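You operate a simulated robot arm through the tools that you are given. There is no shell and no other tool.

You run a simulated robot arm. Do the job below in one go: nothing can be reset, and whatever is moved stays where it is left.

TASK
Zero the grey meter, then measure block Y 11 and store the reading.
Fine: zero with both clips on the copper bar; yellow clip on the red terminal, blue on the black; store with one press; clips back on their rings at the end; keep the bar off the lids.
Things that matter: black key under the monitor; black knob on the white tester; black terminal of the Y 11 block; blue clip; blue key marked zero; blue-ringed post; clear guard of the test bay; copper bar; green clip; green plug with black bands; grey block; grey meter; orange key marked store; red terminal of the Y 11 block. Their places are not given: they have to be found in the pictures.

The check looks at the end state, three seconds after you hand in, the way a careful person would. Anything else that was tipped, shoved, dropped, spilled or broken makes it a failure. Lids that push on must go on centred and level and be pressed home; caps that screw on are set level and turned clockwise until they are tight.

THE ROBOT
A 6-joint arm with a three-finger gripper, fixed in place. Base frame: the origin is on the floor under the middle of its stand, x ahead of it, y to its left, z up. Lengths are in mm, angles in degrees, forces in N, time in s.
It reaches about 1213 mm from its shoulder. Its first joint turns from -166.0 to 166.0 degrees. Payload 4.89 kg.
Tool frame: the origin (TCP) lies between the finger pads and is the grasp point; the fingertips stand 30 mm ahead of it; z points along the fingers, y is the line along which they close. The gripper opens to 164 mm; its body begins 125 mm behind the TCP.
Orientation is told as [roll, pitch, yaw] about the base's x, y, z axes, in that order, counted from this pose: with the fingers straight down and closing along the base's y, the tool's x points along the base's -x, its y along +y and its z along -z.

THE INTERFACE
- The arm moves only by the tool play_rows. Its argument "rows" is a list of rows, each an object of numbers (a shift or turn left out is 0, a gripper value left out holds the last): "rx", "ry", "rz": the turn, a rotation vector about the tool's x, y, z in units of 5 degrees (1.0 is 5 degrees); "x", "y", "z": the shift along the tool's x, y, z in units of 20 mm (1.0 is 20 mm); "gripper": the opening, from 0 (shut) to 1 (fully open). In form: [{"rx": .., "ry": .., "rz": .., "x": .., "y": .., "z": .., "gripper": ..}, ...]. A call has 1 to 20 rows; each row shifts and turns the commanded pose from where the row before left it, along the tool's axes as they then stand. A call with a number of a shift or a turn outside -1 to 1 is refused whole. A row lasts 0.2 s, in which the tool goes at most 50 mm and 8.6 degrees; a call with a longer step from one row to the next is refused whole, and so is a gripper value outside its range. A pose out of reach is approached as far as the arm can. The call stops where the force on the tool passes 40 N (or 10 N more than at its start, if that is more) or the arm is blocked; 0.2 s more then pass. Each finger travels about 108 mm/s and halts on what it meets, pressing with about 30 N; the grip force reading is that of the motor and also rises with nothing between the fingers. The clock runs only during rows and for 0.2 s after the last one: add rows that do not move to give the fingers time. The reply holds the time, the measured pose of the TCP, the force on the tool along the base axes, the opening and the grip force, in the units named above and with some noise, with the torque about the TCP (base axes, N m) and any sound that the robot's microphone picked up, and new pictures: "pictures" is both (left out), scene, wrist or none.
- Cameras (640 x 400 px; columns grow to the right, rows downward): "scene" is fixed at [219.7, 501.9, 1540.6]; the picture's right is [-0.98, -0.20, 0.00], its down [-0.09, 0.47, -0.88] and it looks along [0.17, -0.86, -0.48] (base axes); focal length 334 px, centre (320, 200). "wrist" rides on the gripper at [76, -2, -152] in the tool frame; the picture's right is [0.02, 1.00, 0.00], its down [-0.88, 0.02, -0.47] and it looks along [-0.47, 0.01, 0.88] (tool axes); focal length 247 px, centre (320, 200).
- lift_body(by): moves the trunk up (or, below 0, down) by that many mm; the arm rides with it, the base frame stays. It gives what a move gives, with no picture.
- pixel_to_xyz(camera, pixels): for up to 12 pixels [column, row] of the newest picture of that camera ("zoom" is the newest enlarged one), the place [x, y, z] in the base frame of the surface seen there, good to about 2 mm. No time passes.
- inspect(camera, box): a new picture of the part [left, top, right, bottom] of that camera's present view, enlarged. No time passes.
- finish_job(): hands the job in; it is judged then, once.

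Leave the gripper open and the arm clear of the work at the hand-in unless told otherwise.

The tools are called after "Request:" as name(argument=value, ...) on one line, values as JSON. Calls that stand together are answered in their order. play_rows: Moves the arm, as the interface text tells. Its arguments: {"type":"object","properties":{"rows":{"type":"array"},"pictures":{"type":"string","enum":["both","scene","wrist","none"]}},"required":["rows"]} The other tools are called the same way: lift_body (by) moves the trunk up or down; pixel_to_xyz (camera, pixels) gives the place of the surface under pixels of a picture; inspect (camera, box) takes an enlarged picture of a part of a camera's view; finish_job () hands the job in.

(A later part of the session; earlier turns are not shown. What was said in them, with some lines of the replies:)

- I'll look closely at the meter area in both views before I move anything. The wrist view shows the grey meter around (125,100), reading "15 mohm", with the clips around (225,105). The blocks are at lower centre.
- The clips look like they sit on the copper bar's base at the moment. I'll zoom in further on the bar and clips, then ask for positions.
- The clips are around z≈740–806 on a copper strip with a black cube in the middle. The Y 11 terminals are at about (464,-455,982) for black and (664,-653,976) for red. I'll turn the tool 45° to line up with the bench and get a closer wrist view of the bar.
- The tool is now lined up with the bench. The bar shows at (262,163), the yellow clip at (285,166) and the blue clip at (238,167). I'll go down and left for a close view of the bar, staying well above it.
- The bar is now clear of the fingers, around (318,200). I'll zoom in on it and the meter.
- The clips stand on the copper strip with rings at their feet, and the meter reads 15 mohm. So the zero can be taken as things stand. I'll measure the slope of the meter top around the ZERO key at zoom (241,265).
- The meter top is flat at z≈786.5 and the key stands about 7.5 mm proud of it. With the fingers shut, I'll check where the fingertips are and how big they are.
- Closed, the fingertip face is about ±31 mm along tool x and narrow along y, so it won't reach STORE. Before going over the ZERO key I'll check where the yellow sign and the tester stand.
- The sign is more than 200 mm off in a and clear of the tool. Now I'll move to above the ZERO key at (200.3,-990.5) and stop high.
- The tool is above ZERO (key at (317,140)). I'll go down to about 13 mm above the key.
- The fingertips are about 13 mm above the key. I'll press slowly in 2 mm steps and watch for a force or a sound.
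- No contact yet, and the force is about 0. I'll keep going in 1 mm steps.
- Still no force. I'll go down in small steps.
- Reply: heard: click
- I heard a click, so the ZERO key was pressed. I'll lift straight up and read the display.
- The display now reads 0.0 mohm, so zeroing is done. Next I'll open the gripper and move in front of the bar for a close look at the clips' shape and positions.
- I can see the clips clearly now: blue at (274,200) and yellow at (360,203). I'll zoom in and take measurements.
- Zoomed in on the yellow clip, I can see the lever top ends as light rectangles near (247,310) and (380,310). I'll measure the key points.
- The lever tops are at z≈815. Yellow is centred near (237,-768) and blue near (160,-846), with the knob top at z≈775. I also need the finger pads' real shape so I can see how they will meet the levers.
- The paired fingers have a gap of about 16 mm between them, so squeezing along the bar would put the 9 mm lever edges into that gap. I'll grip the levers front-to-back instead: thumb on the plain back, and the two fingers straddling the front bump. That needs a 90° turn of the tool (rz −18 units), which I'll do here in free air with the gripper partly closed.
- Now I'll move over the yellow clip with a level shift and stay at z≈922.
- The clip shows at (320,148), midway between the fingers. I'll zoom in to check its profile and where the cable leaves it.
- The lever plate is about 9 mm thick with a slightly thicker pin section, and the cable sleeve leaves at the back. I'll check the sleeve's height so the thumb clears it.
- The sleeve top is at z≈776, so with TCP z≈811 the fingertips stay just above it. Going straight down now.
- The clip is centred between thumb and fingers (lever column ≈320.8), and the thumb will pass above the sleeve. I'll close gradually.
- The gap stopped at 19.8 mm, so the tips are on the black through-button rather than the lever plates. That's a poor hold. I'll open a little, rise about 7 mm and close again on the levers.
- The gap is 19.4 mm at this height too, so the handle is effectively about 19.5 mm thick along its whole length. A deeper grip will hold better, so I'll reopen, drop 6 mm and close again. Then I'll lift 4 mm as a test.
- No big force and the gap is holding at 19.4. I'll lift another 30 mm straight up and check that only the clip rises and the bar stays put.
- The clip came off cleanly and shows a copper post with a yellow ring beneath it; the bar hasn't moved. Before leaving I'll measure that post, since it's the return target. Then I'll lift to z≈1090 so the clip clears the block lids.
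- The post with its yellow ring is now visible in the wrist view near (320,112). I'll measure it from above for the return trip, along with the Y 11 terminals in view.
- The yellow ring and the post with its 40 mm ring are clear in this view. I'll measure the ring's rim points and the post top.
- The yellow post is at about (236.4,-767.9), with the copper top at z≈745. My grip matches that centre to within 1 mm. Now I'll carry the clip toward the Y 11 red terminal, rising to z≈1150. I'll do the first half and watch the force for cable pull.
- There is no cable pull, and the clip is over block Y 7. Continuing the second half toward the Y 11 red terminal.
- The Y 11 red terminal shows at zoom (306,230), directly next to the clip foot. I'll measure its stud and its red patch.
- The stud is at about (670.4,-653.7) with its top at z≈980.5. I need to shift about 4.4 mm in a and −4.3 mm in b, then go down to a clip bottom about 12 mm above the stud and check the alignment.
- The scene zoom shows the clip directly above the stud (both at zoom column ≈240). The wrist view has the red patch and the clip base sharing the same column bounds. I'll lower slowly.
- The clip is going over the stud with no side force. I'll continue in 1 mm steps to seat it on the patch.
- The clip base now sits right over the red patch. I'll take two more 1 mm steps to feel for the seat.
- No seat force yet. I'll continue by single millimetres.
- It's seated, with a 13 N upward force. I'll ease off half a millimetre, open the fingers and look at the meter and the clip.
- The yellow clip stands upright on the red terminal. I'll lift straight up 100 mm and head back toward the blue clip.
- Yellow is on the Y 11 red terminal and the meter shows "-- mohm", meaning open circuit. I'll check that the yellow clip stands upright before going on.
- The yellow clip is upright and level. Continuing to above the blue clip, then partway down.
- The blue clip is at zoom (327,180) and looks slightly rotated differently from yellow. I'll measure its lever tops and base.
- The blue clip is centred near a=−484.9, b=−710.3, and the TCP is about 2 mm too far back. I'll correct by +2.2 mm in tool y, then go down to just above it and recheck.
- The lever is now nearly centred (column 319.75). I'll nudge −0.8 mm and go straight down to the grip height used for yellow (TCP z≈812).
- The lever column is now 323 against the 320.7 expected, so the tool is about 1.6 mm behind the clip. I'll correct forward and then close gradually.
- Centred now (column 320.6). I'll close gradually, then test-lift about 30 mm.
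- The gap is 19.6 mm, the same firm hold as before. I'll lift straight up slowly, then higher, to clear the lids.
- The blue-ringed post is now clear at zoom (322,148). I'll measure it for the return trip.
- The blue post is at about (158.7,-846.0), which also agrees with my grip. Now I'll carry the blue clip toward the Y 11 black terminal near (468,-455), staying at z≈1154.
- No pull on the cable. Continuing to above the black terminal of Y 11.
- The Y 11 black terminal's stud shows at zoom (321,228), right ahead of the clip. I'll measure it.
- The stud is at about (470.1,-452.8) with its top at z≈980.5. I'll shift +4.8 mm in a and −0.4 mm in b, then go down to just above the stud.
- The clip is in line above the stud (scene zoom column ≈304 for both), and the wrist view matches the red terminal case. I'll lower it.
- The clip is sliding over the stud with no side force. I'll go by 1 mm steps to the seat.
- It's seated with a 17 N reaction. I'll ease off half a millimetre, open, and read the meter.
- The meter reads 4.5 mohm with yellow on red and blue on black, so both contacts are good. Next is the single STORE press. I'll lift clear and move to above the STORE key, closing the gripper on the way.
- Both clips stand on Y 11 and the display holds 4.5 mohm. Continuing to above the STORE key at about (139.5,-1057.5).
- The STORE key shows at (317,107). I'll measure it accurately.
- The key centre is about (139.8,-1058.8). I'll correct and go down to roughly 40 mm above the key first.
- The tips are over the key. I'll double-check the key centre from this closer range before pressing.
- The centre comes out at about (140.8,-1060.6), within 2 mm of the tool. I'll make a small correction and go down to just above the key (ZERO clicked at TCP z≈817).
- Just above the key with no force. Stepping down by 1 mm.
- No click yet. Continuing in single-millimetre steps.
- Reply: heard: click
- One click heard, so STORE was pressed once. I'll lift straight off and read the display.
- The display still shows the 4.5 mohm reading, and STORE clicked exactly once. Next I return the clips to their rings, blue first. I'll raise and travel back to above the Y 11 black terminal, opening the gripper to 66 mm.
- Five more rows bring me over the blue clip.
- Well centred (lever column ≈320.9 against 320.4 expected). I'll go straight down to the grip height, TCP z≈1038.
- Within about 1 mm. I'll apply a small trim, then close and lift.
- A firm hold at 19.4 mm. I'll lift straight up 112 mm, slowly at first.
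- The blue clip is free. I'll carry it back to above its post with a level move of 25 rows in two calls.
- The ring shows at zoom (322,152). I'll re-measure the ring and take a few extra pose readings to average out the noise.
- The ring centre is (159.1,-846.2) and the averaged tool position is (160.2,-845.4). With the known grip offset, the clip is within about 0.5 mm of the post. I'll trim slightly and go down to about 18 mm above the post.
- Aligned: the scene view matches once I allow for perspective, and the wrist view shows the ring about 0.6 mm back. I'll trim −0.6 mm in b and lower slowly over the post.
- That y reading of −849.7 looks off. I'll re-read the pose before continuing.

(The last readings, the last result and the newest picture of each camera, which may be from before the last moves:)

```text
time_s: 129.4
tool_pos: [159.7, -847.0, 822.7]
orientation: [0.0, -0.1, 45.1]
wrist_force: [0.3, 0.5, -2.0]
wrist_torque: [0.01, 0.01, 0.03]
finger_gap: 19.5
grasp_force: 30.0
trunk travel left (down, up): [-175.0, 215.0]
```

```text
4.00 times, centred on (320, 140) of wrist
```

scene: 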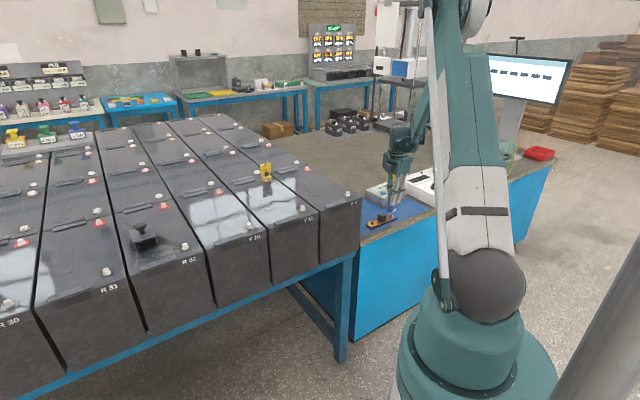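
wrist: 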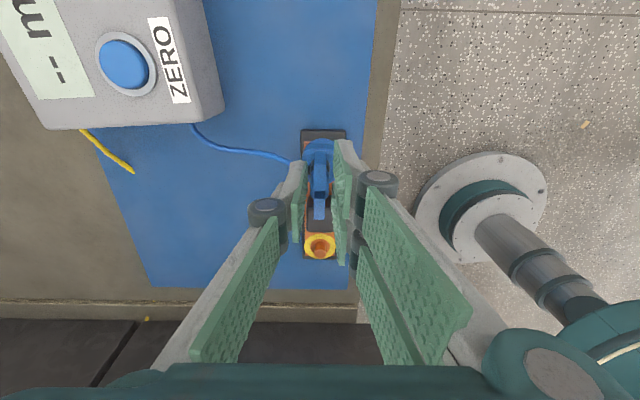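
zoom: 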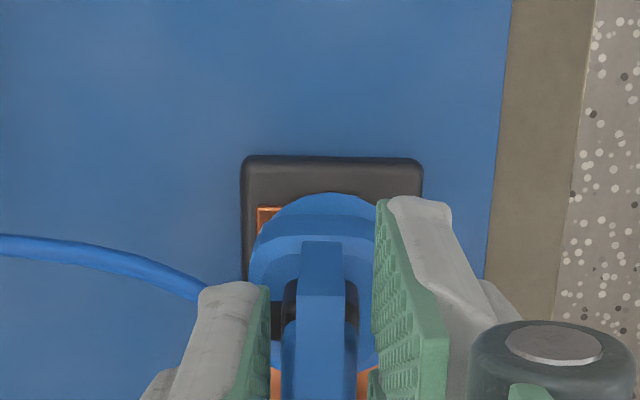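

The pose settles at about (159.5,-846.8), and the clip is already over the post with no force. The wrist view suggests about 1.5 mm too far back, so I'll trim +1 mm forward and seat by small steps.

Request:
play_rows(rows=[{"y": 0.05}, {"z": 0.1}, {"z": 0.1}, {"z": 0.05}, {"z": 0.05}, {}], pictures="none")

Request:
play_rows(rows=[{"z": 0.05}, {"z": 0.05}, {}], pictures="none")

Request:
inspect(camera="scene", box=[360, 190, 415, 235])

```text
time_s: 130.8
tool_pos: [158.0, -845.4, 817.0]
orientation: [0.0, 0.0, 45.1]
wrist_force: [-0.9, -0.9, -1.0]
wrist_torque: [-0.02, 0.02, -0.03]
finger_gap: 19.4
grasp_force: 29.8
trunk travel left (down, up): [-175.0, 215.0]
```

```text
time_s: 131.6
tool_pos: [158.7, -846.5, 815.7]
orientation: [0.1, 0.0, 45.0]
wrist_force: [0.3, 0.1, -1.3]
wrist_torque: [-0.02, -0.03, 0.0]
finger_gap: 19.4
grasp_force: 29.8
trunk travel left (down, up): [-175.0, 215.0]
```

```text
8.89 times, centred on (388, 212) of scene
```

zoom: 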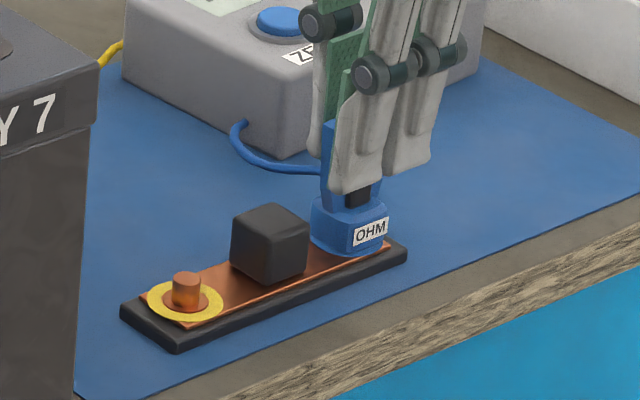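

Nearly seated. Two more 1 mm steps to feel the seat.

Request:
play_rows(rows=[{"z": 0.05}, {"z": 0.05}, {}], pictures="none")

```text
time_s: 132.4
tool_pos: [158.9, -846.2, 813.4]
orientation: [-0.1, 0.0, 45.1]
wrist_force: [-0.5, -3.7, 15.2]
wrist_torque: [-0.18, 0.02, 0.0]
finger_gap: 19.6
grasp_force: 30.0
trunk travel left (down, up): [-175.0, 215.0]
```

Seated with 15 N. I'll ease off, open, and check.

Request:
play_rows(rows=[{"z": -0.03}, {"gripper": 0.2}, {"gripper": 0.3}, {"gripper": 0.4}, {"gripper": 0.4}, {}], pictures="wrist")

Request:
inspect(camera="scene", box=[360, 190, 415, 235])

```text
time_s: 133.8
tool_pos: [160.1, -845.6, 813.5]
orientation: [0.0, 0.0, 45.0]
wrist_force: [-0.9, 0.0, 0.5]
wrist_torque: [0.0, -0.01, -0.02]
finger_gap: 65.5
grasp_force: 0.1
trunk travel left (down, up): [-175.0, 215.0]
```

wrist: 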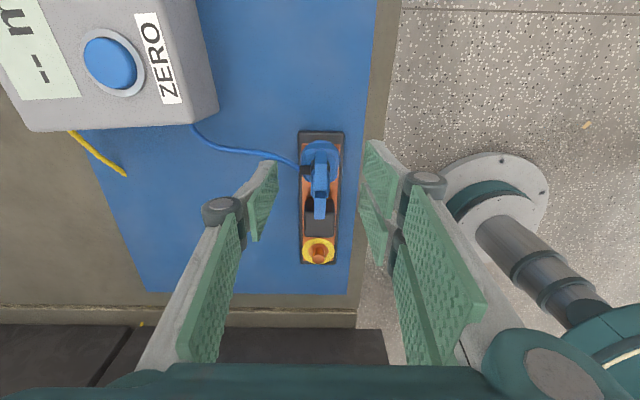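

```text
8.89 times, centred on (388, 212) of scene
```

zoom: 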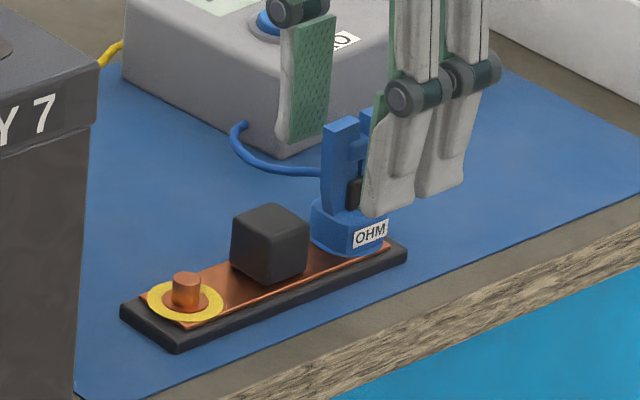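

The blue clip is back on its ring and upright. Now I'll lift straight up, clear of the lids.

Request:
play_rows(rows=[{"z": -0.5}, {"z": -1}, {"z": -1}, {"z": -1}, {"z": -1}, {"z": -1}, {"z": -1}, {"z": -1}, {"z": -1}, {"z": -1}, {"z": -1}, {"z": -1}, {"z": -1}, {"z": -1}, {"z": -1}, {"z": -1}, {"z": -1}, {}], pictures="wrist")

Request:
inspect(camera="scene", box=[350, 170, 430, 235])

```text
time_s: 137.6
tool_pos: [159.4, -844.9, 1142.9]
orientation: [0.1, -0.1, 45.0]
wrist_force: [0.3, 0.7, 1.0]
wrist_torque: [-0.06, 0.03, 0.0]
finger_gap: 65.5
grasp_force: 0.1
trunk travel left (down, up): [-175.0, 215.0]
```

wrist: 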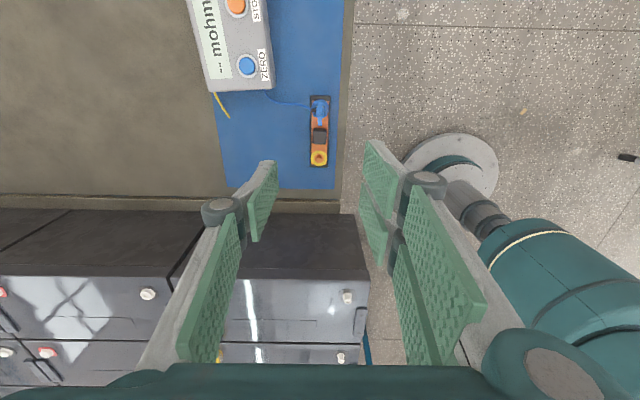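

```text
6.15 times, centred on (390, 202) of scene
```

zoom: 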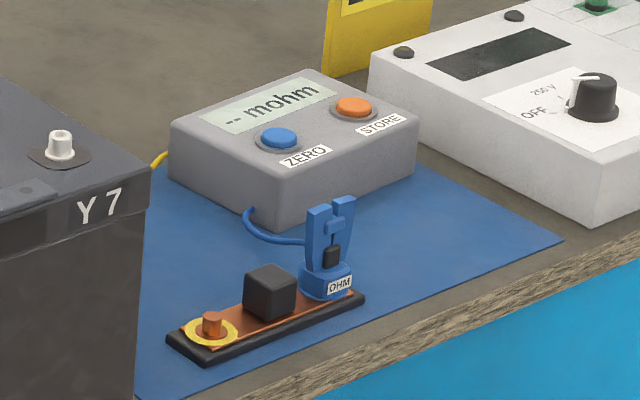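

Blue looks good on its ring. Next I'll travel to above the yellow clip on the red terminal.

Request:
play_rows(rows=[{"x": -0.993, "y": -0.449}, {"x": -0.993, "y": -0.449}, {"x": -0.993, "y": -0.449}, {"x": -0.993, "y": -0.449}, {"x": -0.993, "y": -0.449}, {"x": -0.993, "y": -0.449}, {"x": -0.993, "y": -0.449}, {"x": -0.993, "y": -0.449}, {"x": -0.993, "y": -0.449}, {"x": -0.993, "y": -0.449}, {"x": -0.993, "y": -0.449}, {"x": -0.993, "y": -0.449}, {"x": -0.993, "y": -0.449}, {"x": -0.993, "y": -0.449}, {"x": -0.993, "y": -0.449}, {"x": -0.993, "y": -0.449}, {"x": -0.993, "y": -0.449}], pictures="none")

Request:
play_rows(rows=[{"x": -0.993, "y": -0.449}, {"x": -0.993, "y": -0.449}, {"x": -0.993, "y": -0.449}, {"x": -0.993, "y": -0.449}, {"x": -0.993, "y": -0.449}, {"x": -0.993, "y": -0.449}, {"x": -0.993, "y": -0.449}, {"x": -0.993, "y": -0.449}, {}, {}], pictures="both")

Request:
inspect(camera="wrist", box=[270, 100, 370, 200])

```text
time_s: 141.2
tool_pos: [506.8, -714.3, 1142.7]
orientation: [0.0, 0.0, 45.1]
wrist_force: [-0.8, -0.4, -0.2]
wrist_torque: [0.05, -0.13, 0.01]
finger_gap: 65.8
grasp_force: 0.0
trunk travel left (down, up): [-175.0, 215.0]
```

```text
time_s: 143.4
tool_pos: [669.8, -654.1, 1142.2]
orientation: [0.0, 0.0, 45.0]
wrist_force: [0.1, -0.1, -0.7]
wrist_torque: [-0.05, 0.03, -0.04]
finger_gap: 65.7
grasp_force: 0.0
trunk travel left (down, up): [-175.0, 215.0]
```

scene: 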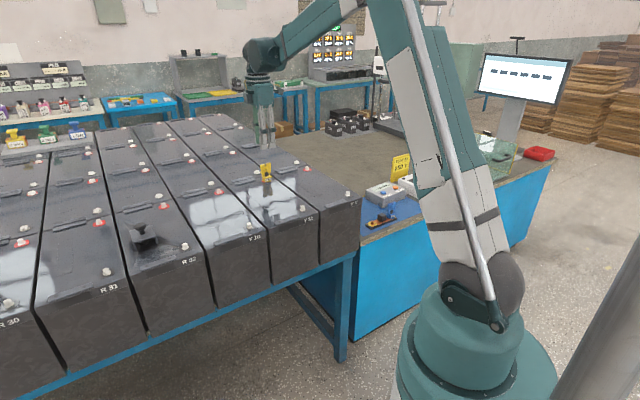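
wrist: 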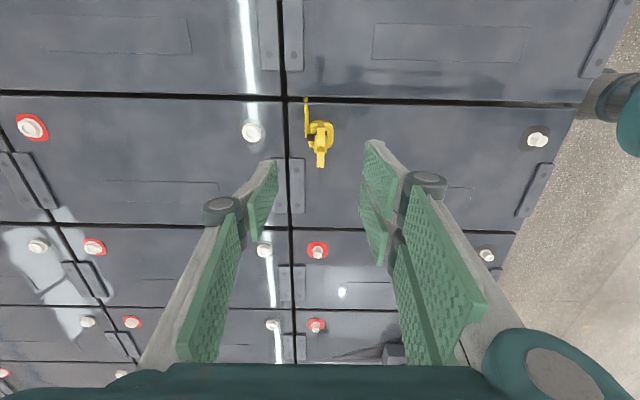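

```text
4.00 times, centred on (320, 150) of wrist
```

zoom: 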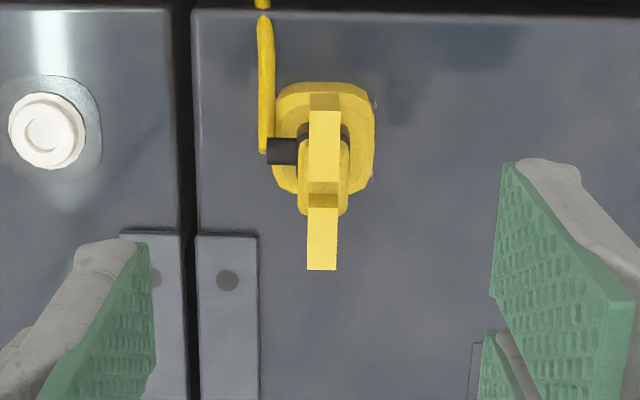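

Centred over the yellow clip (column ≈320.75). Going down to grip height.

Request:
play_rows(rows=[{"z": 0.8}, {"z": 0.9}, {"z": 0.9}, {"z": 0.9}, {"z": 0.9}, {"z": 0.8}, {}, {}], pictures="wrist")

Request:
inspect(camera="wrist", box=[220, 130, 420, 290])

```text
time_s: 145.2
tool_pos: [670.4, -654.3, 1039.2]
orientation: [0.0, 0.0, 44.9]
wrist_force: [0.7, 1.4, 0.5]
wrist_torque: [0.02, 0.03, 0.0]
finger_gap: 65.4
grasp_force: 0.1
trunk travel left (down, up): [-175.0, 215.0]
```

wrist: 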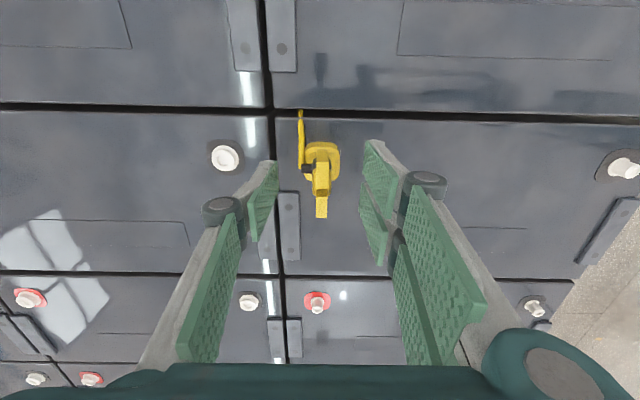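

```text
2.50 times, centred on (320, 210) of wrist
```

zoom: 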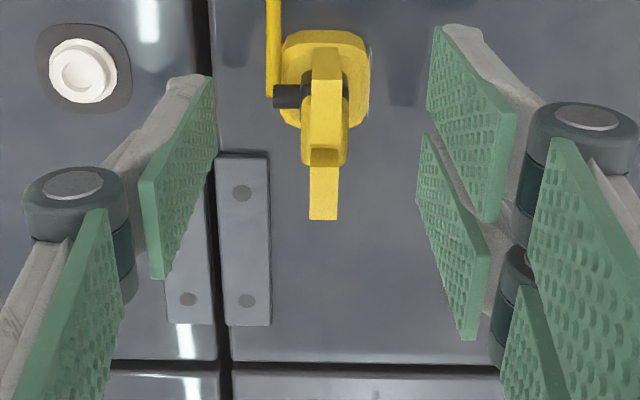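

About 0.6 mm off in y and 1.5 mm in x. I'll trim, close gradually, and lift slowly.

Request:
play_rows(rows=[{"x": 0.07, "y": 0.03, "z": 0.03}, {}, {"gripper": 0.25}, {"gripper": 0.18}, {"gripper": 0.12}, {"gripper": 0.08}, {"gripper": 0.04}, {"gripper": 0}, {"gripper": 0}, {"gripper": 0}, {}], pictures="none")

Request:
inspect(camera="wrist", box=[220, 130, 420, 290])

```text
time_s: 147.6
tool_pos: [669.0, -654.4, 1037.8]
orientation: [0.0, 0.1, 45.0]
wrist_force: [-0.7, 0.2, 0.4]
wrist_torque: [0.01, 0.03, 0.01]
finger_gap: 19.5
grasp_force: 30.3
trunk travel left (down, up): [-175.0, 215.0]
```

```text
2.50 times, centred on (320, 210) of wrist
```

zoom: 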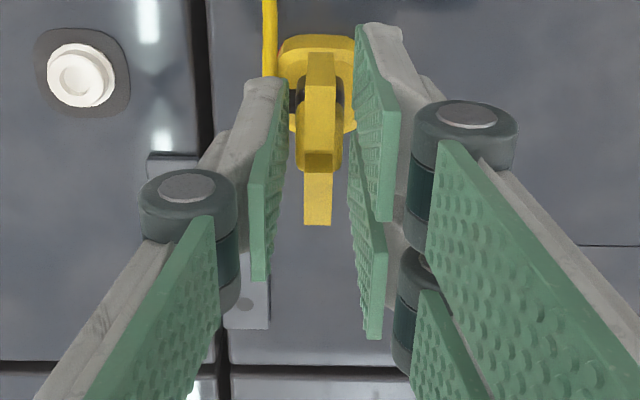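

Gripped at 19.5 mm. Lifting slowly, then up to z≈1150.

Request:
play_rows(rows=[{"z": -0.2}, {"z": -0.4}, {"z": -0.6}, {"z": -0.8}, {"z": -1}, {"z": -1}, {"z": -0.8}, {"z": -0.8}, {}], pictures="scene")

Request:
inspect(camera="scene", box=[220, 120, 320, 200])

```text
time_s: 149.6
tool_pos: [667.7, -653.1, 1150.8]
orientation: [-0.1, 0.0, 45.0]
wrist_force: [-0.6, 0.3, -0.5]
wrist_torque: [-0.02, 0.02, 0.03]
finger_gap: 19.6
grasp_force: 29.8
trunk travel left (down, up): [-175.0, 215.0]
```

scene: 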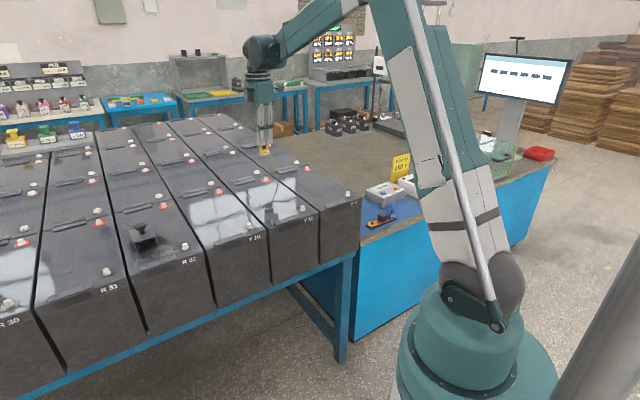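

```text
5.00 times, centred on (270, 160) of scene
```

zoom: 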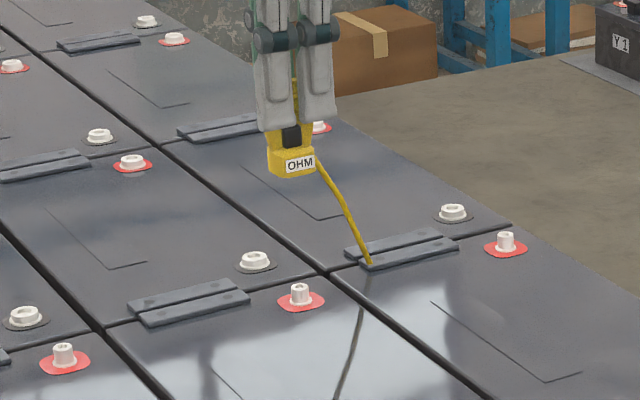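

The yellow clip is off the red terminal and held firmly. I'll carry it back to above its yellow-ringed post.

Request:
play_rows(rows=[{"x": 0.969, "y": 0.565}, {"x": 0.969, "y": 0.565}, {"x": 0.969, "y": 0.565}, {"x": 0.969, "y": 0.565}, {"x": 0.969, "y": 0.565}, {"x": 0.969, "y": 0.565}, {"x": 0.969, "y": 0.565}, {"x": 0.969, "y": 0.565}, {"x": 0.969, "y": 0.565}, {"x": 0.969, "y": 0.565}, {"x": 0.969, "y": 0.565}, {"x": 0.969, "y": 0.565}, {"x": 0.969, "y": 0.565}, {"x": 0.969, "y": 0.565}, {"x": 0.969, "y": 0.565}, {"x": 0.969, "y": 0.565}, {"x": 0.969, "y": 0.565}, {"x": 0.969, "y": 0.565}, {"x": 0.969, "y": 0.565}, {"x": 0.969, "y": 0.565}], pictures="none")

Request:
play_rows(rows=[{}, {}], pictures="both")

Request:
inspect(camera="wrist", box=[270, 70, 370, 170])

```text
time_s: 153.8
tool_pos: [235.1, -769.1, 1150.1]
orientation: [0.0, 0.1, 45.1]
wrist_force: [1.2, 0.2, -0.4]
wrist_torque: [-0.01, 0.13, 0.01]
finger_gap: 19.5
grasp_force: 30.1
trunk travel left (down, up): [-175.0, 215.0]
```

```text
time_s: 154.4
tool_pos: [233.6, -768.2, 1152.3]
orientation: [0.1, 0.0, 44.9]
wrist_force: [0.6, 0.2, -0.1]
wrist_torque: [0.0, 0.0, 0.02]
finger_gap: 19.2
grasp_force: 29.8
trunk travel left (down, up): [-175.0, 215.0]
```

scene: 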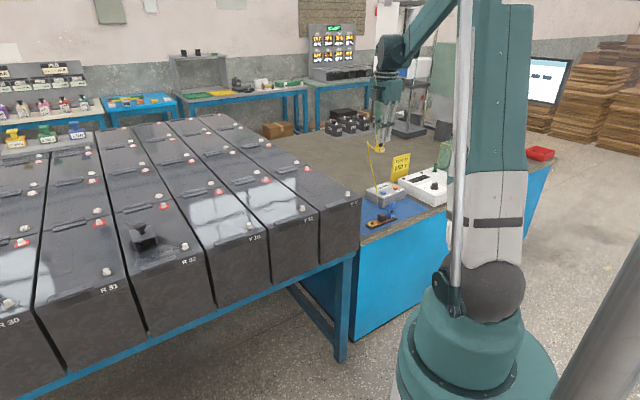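
wrist: 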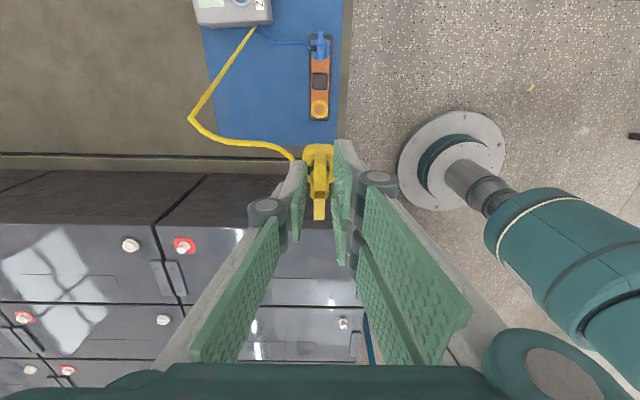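

```text
4.00 times, centred on (320, 120) of wrist
```

zoom: 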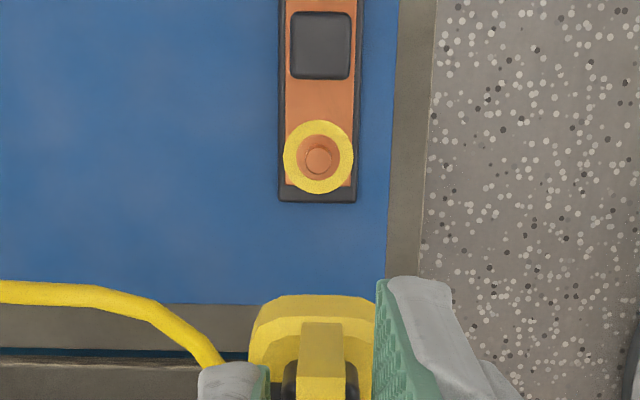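

The ring shows at zoom (318,157), and my tool looks a few mm short. I'll re-measure the ring and take more pose readings.

Request:
pixel_to_xyz(camera="zoom", pixels=[[287, 157], [349, 157], [318, 123], [318, 190], [318, 160], [314, 160], [322, 160]])

Request:
play_rows(rows=[{}], pictures="none")

Request:
play_rows(rows=[{}], pictures="none")

Request:
play_rows(rows=[{}], pictures="none")

```text
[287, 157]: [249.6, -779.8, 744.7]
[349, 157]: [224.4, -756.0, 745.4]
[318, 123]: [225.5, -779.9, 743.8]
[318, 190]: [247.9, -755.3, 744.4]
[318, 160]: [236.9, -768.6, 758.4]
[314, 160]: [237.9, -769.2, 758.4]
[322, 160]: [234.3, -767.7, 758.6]
```

```text
time_s: 154.8
tool_pos: [234.8, -768.7, 1150.2]
orientation: [0.0, 0.0, 45.1]
wrist_force: [0.6, -0.4, -0.5]
wrist_torque: [0.0, 0.05, 0.02]
finger_gap: 19.5
grasp_force: 29.9
trunk travel left (down, up): [-175.0, 215.0]
```

```text
time_s: 155.2
tool_pos: [233.5, -767.5, 1151.6]
orientation: [-0.1, 0.0, 44.9]
wrist_force: [0.2, 0.5, -0.9]
wrist_torque: [0.0, -0.03, 0.01]
finger_gap: 19.2
grasp_force: 29.3
trunk travel left (down, up): [-175.0, 215.0]
```

```text
time_s: 155.6
tool_pos: [234.2, -769.3, 1150.4]
orientation: [0.1, 0.0, 45.0]
wrist_force: [-0.5, -0.5, -1.2]
wrist_torque: [0.01, -0.01, -0.02]
finger_gap: 19.6
grasp_force: 30.6
trunk travel left (down, up): [-175.0, 215.0]
```

The ring centre is (236.7,-768.0) and the tool averages (234.2,-768.6). I'll correct by a +2.9 mm and b −1.3 mm, then go down to about 18 mm above the post.

Request:
play_rows(rows=[{"x": -0.145, "y": -0.065, "z": 0.5}, {"z": 1}, {"z": 1}, {"z": 1}, {"z": 1}, {"z": 1}, {"z": 1}, {"z": 1}, {"z": 1}, {"z": 1}, {"z": 1}, {"z": 1}, {"z": 1}, {"z": 1}, {"z": 1}, {"z": 0.8}, {}, {}], pictures="both")

Request:
inspect(camera="scene", box=[350, 180, 420, 235])

Request:
inspect(camera="wrist", box=[260, 90, 380, 190])

```text
time_s: 159.4
tool_pos: [238.0, -766.6, 844.2]
orientation: [0.0, -0.1, 45.0]
wrist_force: [0.8, 0.3, -1.1]
wrist_torque: [0.05, 0.0, 0.0]
finger_gap: 19.6
grasp_force: 30.2
trunk travel left (down, up): [-175.0, 215.0]
```

scene: 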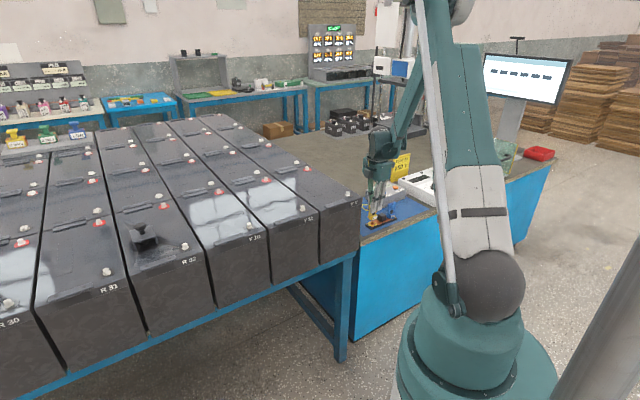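
wrist: 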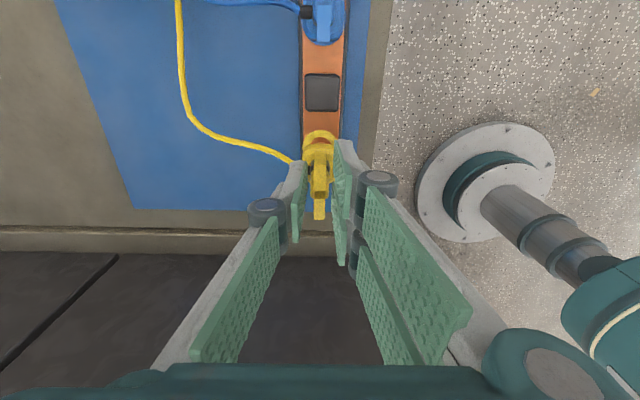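

```text
7.27 times, centred on (385, 208) of scene
```

zoom: 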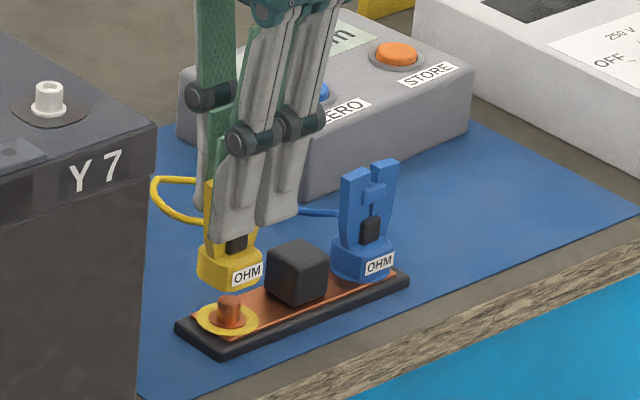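

```text
4.00 times, centred on (320, 140) of wrist
```

zoom: 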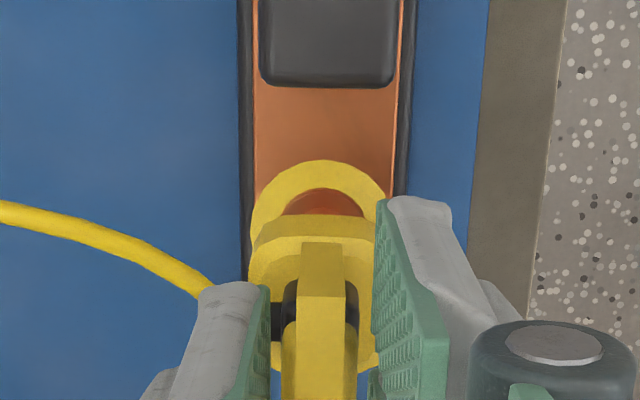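

The clip is about 1.3 mm too far toward a+, which the pose and both views agree on. I'll trim and look again.

Request:
play_rows(rows=[{"x": 0.07, "y": -0.02, "z": 0.3}, {}, {}], pictures="wrist")

Request:
inspect(camera="wrist", box=[260, 90, 380, 190])

Request:
inspect(camera="scene", box=[350, 190, 400, 235])

```text
time_s: 160.2
tool_pos: [237.5, -768.0, 839.3]
orientation: [-0.1, -0.1, 44.9]
wrist_force: [0.7, -0.7, -0.7]
wrist_torque: [0.0, -0.02, 0.01]
finger_gap: 19.7
grasp_force: 29.8
trunk travel left (down, up): [-175.0, 215.0]
```

wrist: 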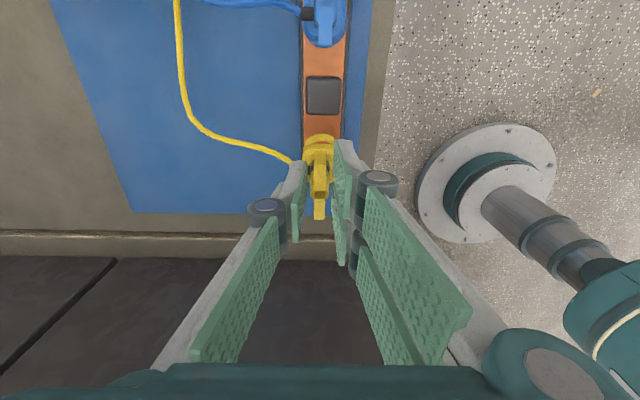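

```text
4.00 times, centred on (320, 140) of wrist
```

zoom: 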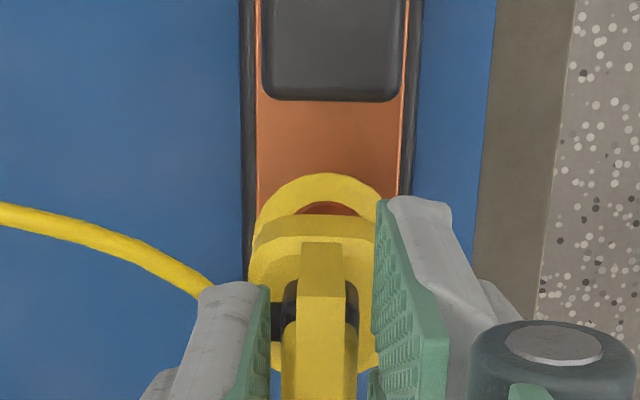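

```text
8.89 times, centred on (375, 212) of scene
```

zoom: 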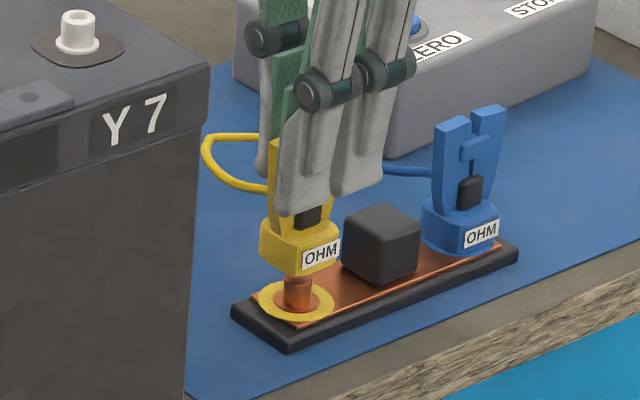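

Aligned now: the ring is within about 0.4 mm in the wrist view. Lowering slowly over the post.

Request:
play_rows(rows=[{"z": 0.3}, {"z": 0.2}, {"z": 0.1}, {"z": 0.1}, {"z": 0.1}, {}, {}], pictures="none")

Request:
inspect(camera="scene", box=[350, 190, 400, 235])

Request:
inspect(camera="wrist", box=[260, 90, 380, 190])

```text
time_s: 161.8
tool_pos: [237.0, -769.0, 823.9]
orientation: [0.0, 0.1, 45.1]
wrist_force: [-0.5, -0.2, -0.1]
wrist_torque: [0.0, -0.03, -0.01]
finger_gap: 19.5
grasp_force: 30.4
trunk travel left (down, up): [-175.0, 215.0]
```

```text
8.89 times, centred on (375, 212) of scene
```

zoom: 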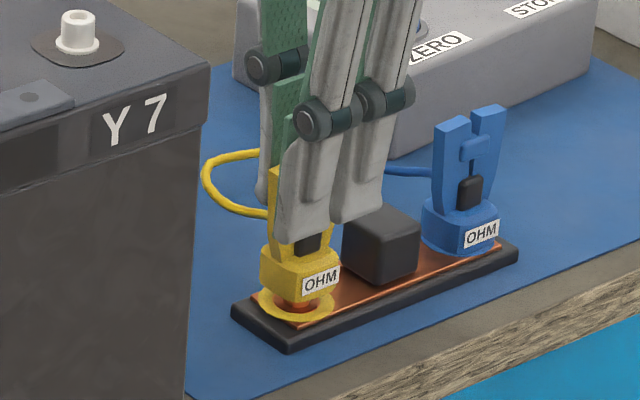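

```text
4.00 times, centred on (320, 140) of wrist
```

zoom: 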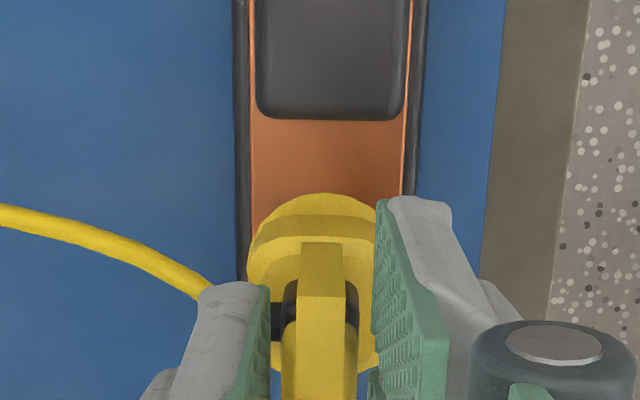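

The post is inside the clip with no side force. Continuing to seat it in small steps.

Request:
play_rows(rows=[{"z": 0.1}, {"z": 0.1}, {"z": 0.05}, {"z": 0.05}, {}], pictures="none")

Request:
play_rows(rows=[{"z": 0.05}, {"z": 0.05}, {}], pictures="none")

```text
time_s: 163.0
tool_pos: [236.8, -768.8, 816.4]
orientation: [-0.1, -0.1, 45.0]
wrist_force: [0.2, -0.2, -0.3]
wrist_torque: [-0.02, 0.0, 0.0]
finger_gap: 19.4
grasp_force: 29.8
trunk travel left (down, up): [-175.0, 215.0]
```

```text
time_s: 163.8
tool_pos: [236.3, -768.7, 814.4]
orientation: [0.0, 0.0, 45.1]
wrist_force: [0.9, 0.1, -1.1]
wrist_torque: [0.02, 0.01, 0.0]
finger_gap: 19.3
grasp_force: 30.4
trunk travel left (down, up): [-175.0, 215.0]
```

Still free. A couple more 1 mm steps to the seat.

Request:
play_rows(rows=[{"z": 0.05}, {}], pictures="none")

Request:
inspect(camera="scene", box=[350, 190, 400, 235])

```text
time_s: 164.4
tool_pos: [236.8, -769.2, 813.8]
orientation: [0.0, 0.0, 45.1]
wrist_force: [0.2, 0.9, -0.5]
wrist_torque: [0.05, -0.01, -0.02]
finger_gap: 19.5
grasp_force: 30.1
trunk travel left (down, up): [-175.0, 215.0]
```

```text
8.89 times, centred on (375, 212) of scene
```

zoom: 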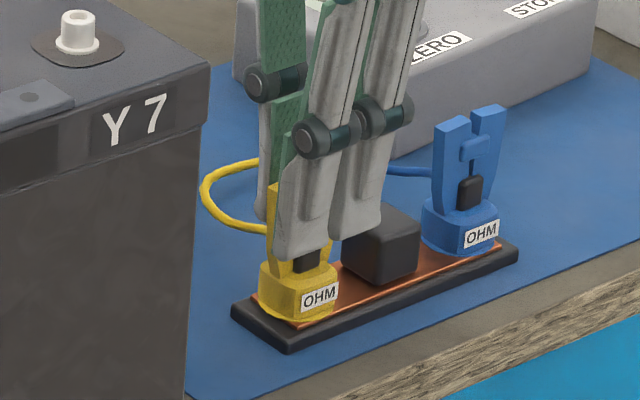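

Request:
play_rows(rows=[{"z": 0.05}, {}], pictures="none")

```text
time_s: 165.0
tool_pos: [235.3, -768.2, 813.4]
orientation: [0.0, 0.1, 44.9]
wrist_force: [0.1, -3.9, 11.8]
wrist_torque: [-0.19, -0.09, 0.02]
finger_gap: 19.7
grasp_force: 30.1
trunk travel left (down, up): [-175.0, 215.0]
```

It's seated, with 11.8 N upward. I'll ease off half a millimetre, open, and look.

Request:
play_rows(rows=[{"z": -0.03}, {"gripper": 0.2}, {"gripper": 0.3}, {"gripper": 0.4}, {"gripper": 0.4}, {}], pictures="wrist")

Request:
inspect(camera="scene", box=[345, 175, 415, 235])

```text
time_s: 166.4
tool_pos: [236.8, -767.3, 812.6]
orientation: [0.0, 0.0, 45.0]
wrist_force: [-0.9, 0.7, 0.2]
wrist_torque: [-0.01, 0.02, 0.0]
finger_gap: 65.5
grasp_force: 0.0
trunk travel left (down, up): [-175.0, 215.0]
```

wrist: 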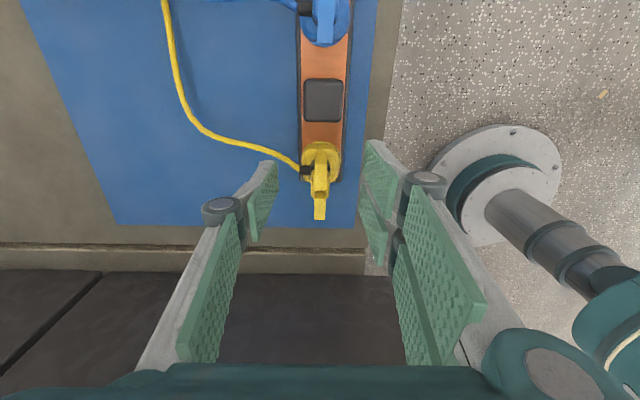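

```text
6.67 times, centred on (380, 205) of scene
```

zoom: 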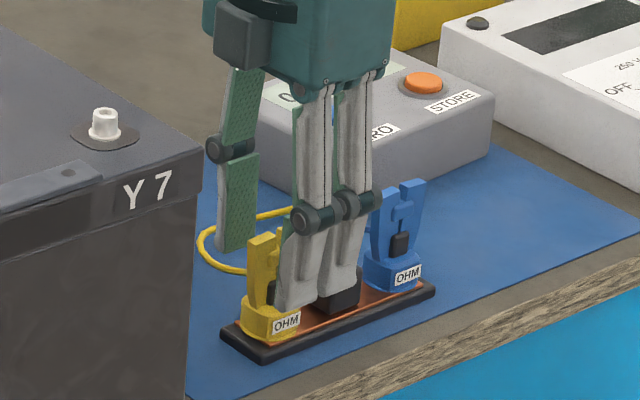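

Both clips are on their rings. I'll lift straight up and away, then check the final state.

Request:
play_rows(rows=[{"z": -0.5}, {"z": -1}, {"z": -1}, {"z": -1}, {"z": -1}, {"z": -1}, {"z": -1}, {"z": -1}, {"z": -1}, {"z": -1}, {"z": -1}, {"z": -1}, {"z": -1}, {"z": -1}, {"z": -1}, {"z": -1}, {"z": -1}, {"z": -1}, {"z": -1}, {}], pictures="both")

Request:
inspect(camera="scene", box=[345, 165, 425, 235])

Request:
inspect(camera="wrist", box=[270, 20, 370, 130])

Request:
inspect(camera="scene", box=[360, 190, 415, 235])

```text
time_s: 170.6
tool_pos: [236.4, -769.3, 1183.8]
orientation: [0.0, 0.0, 45.0]
wrist_force: [1.0, 0.7, 0.1]
wrist_torque: [-0.03, 0.04, -0.02]
finger_gap: 65.3
grasp_force: 0.1
trunk travel left (down, up): [-175.0, 215.0]
```

scene: 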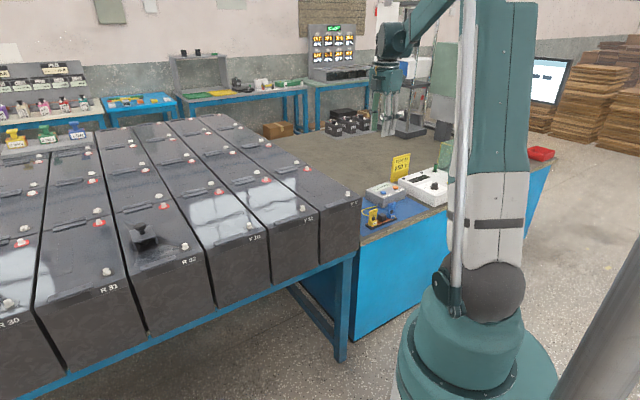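
wrist: 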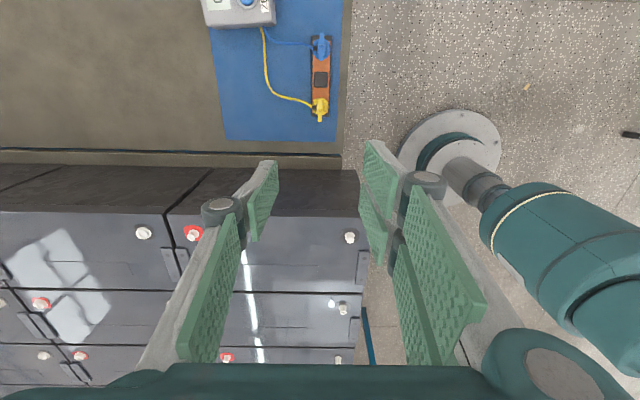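

```text
5.71 times, centred on (385, 200) of scene
```

zoom: 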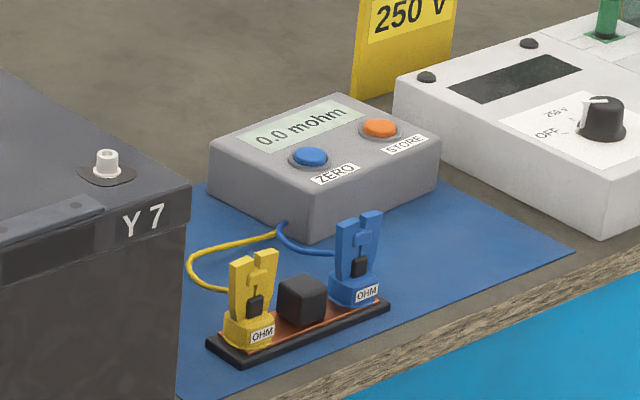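

```text
3.64 times, centred on (320, 75) of wrist
```

zoom: 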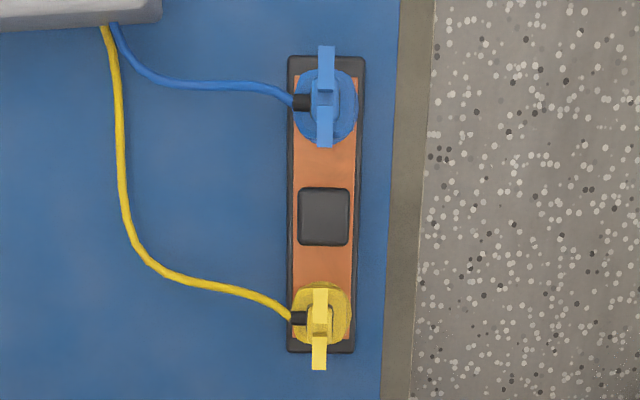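

```text
8.89 times, centred on (388, 212) of scene
```

zoom: 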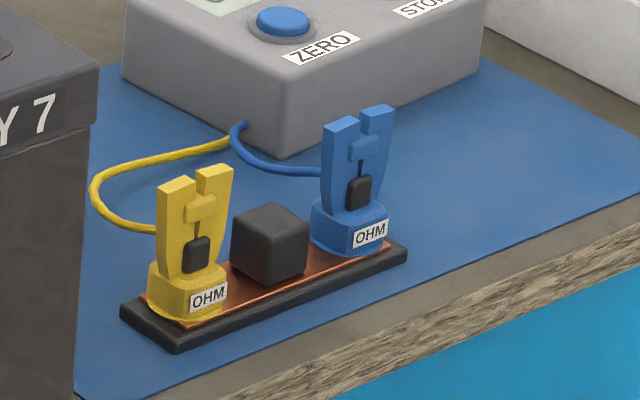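

The meter reads 0.0 mohm again with both clips standing upright on their rings. The bar, blocks and everything else are where they started. I'll open the gripper fully and back off to near the starting place, clear of the work.

Request:
play_rows(rows=[{"z": -1, "gripper": 1}, {"z": -1}, {"z": -1}, {"y": 0.9}, {"y": 0.9}, {"y": 0.9}, {"y": 0.9}, {"y": 0.9}, {"y": 0.9}, {"y": 0.9}, {"y": 0.9}, {}, {}], pictures="both")

Request:
inspect(camera="scene", box=[240, 130, 440, 250])

```text
time_s: 173.4
tool_pos: [135.8, -666.5, 1243.2]
orientation: [0.0, 0.0, 44.9]
wrist_force: [0.3, -0.3, 0.0]
wrist_torque: [-0.08, -0.06, 0.03]
finger_gap: 164.2
grasp_force: 0.0
trunk travel left (down, up): [-175.0, 215.0]
```

scene: 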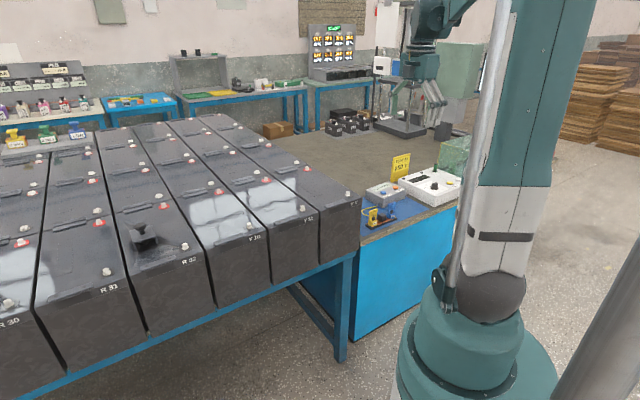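
wrist: 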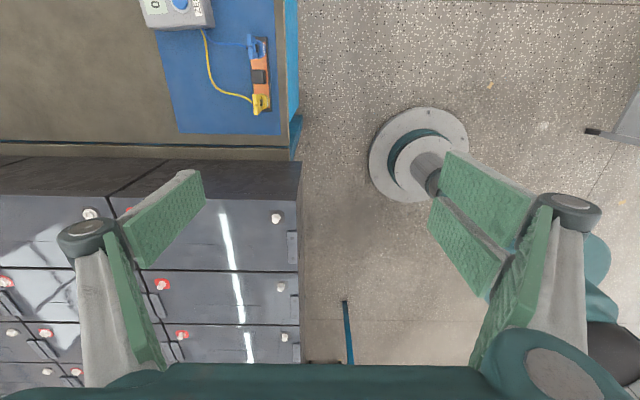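

```text
3.20 times, centred on (340, 190) of scene
```

zoom: 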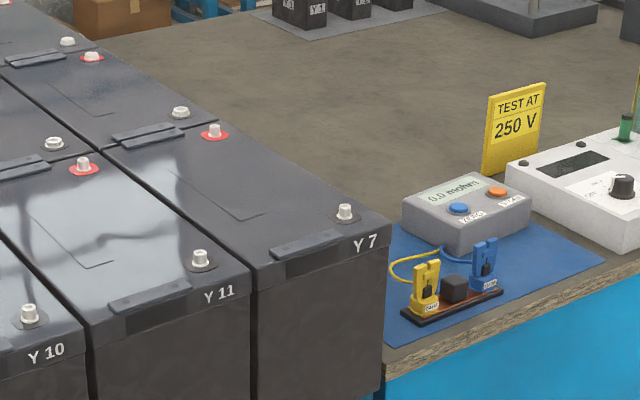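

The meter was zeroed on the copper bar. Y 11 was measured at 4.5 mohm with yellow on red and blue on black, and STORE was pressed once. Both clips are back on their rings, the bar hasn't moved, and the gripper is open and clear. Handing in now.

Request:
finish_job()

```text
The job is handed in.
```

The grey meter is zeroed, and block Y 11 measured 4.5 mohm. I pressed the STORE key once to save the reading. I heard one click, but the meter shows no separate sign that a reading was stored.

- **Zero:** I pressed the ZERO key with both clips on the copper bar. The display went from 15 mohm to 0.0 mohm.
- **Measurement:** The yellow clip was on the red terminal and the blue clip on the black one, both seated upright.
- **End state:** Both clips are back on their own ringed posts and the meter reads 0.0 mohm again. The copper bar stayed on its mat and was never near the lids. I saw nothing else moved or knocked, and the gripper is open and clear of the work.
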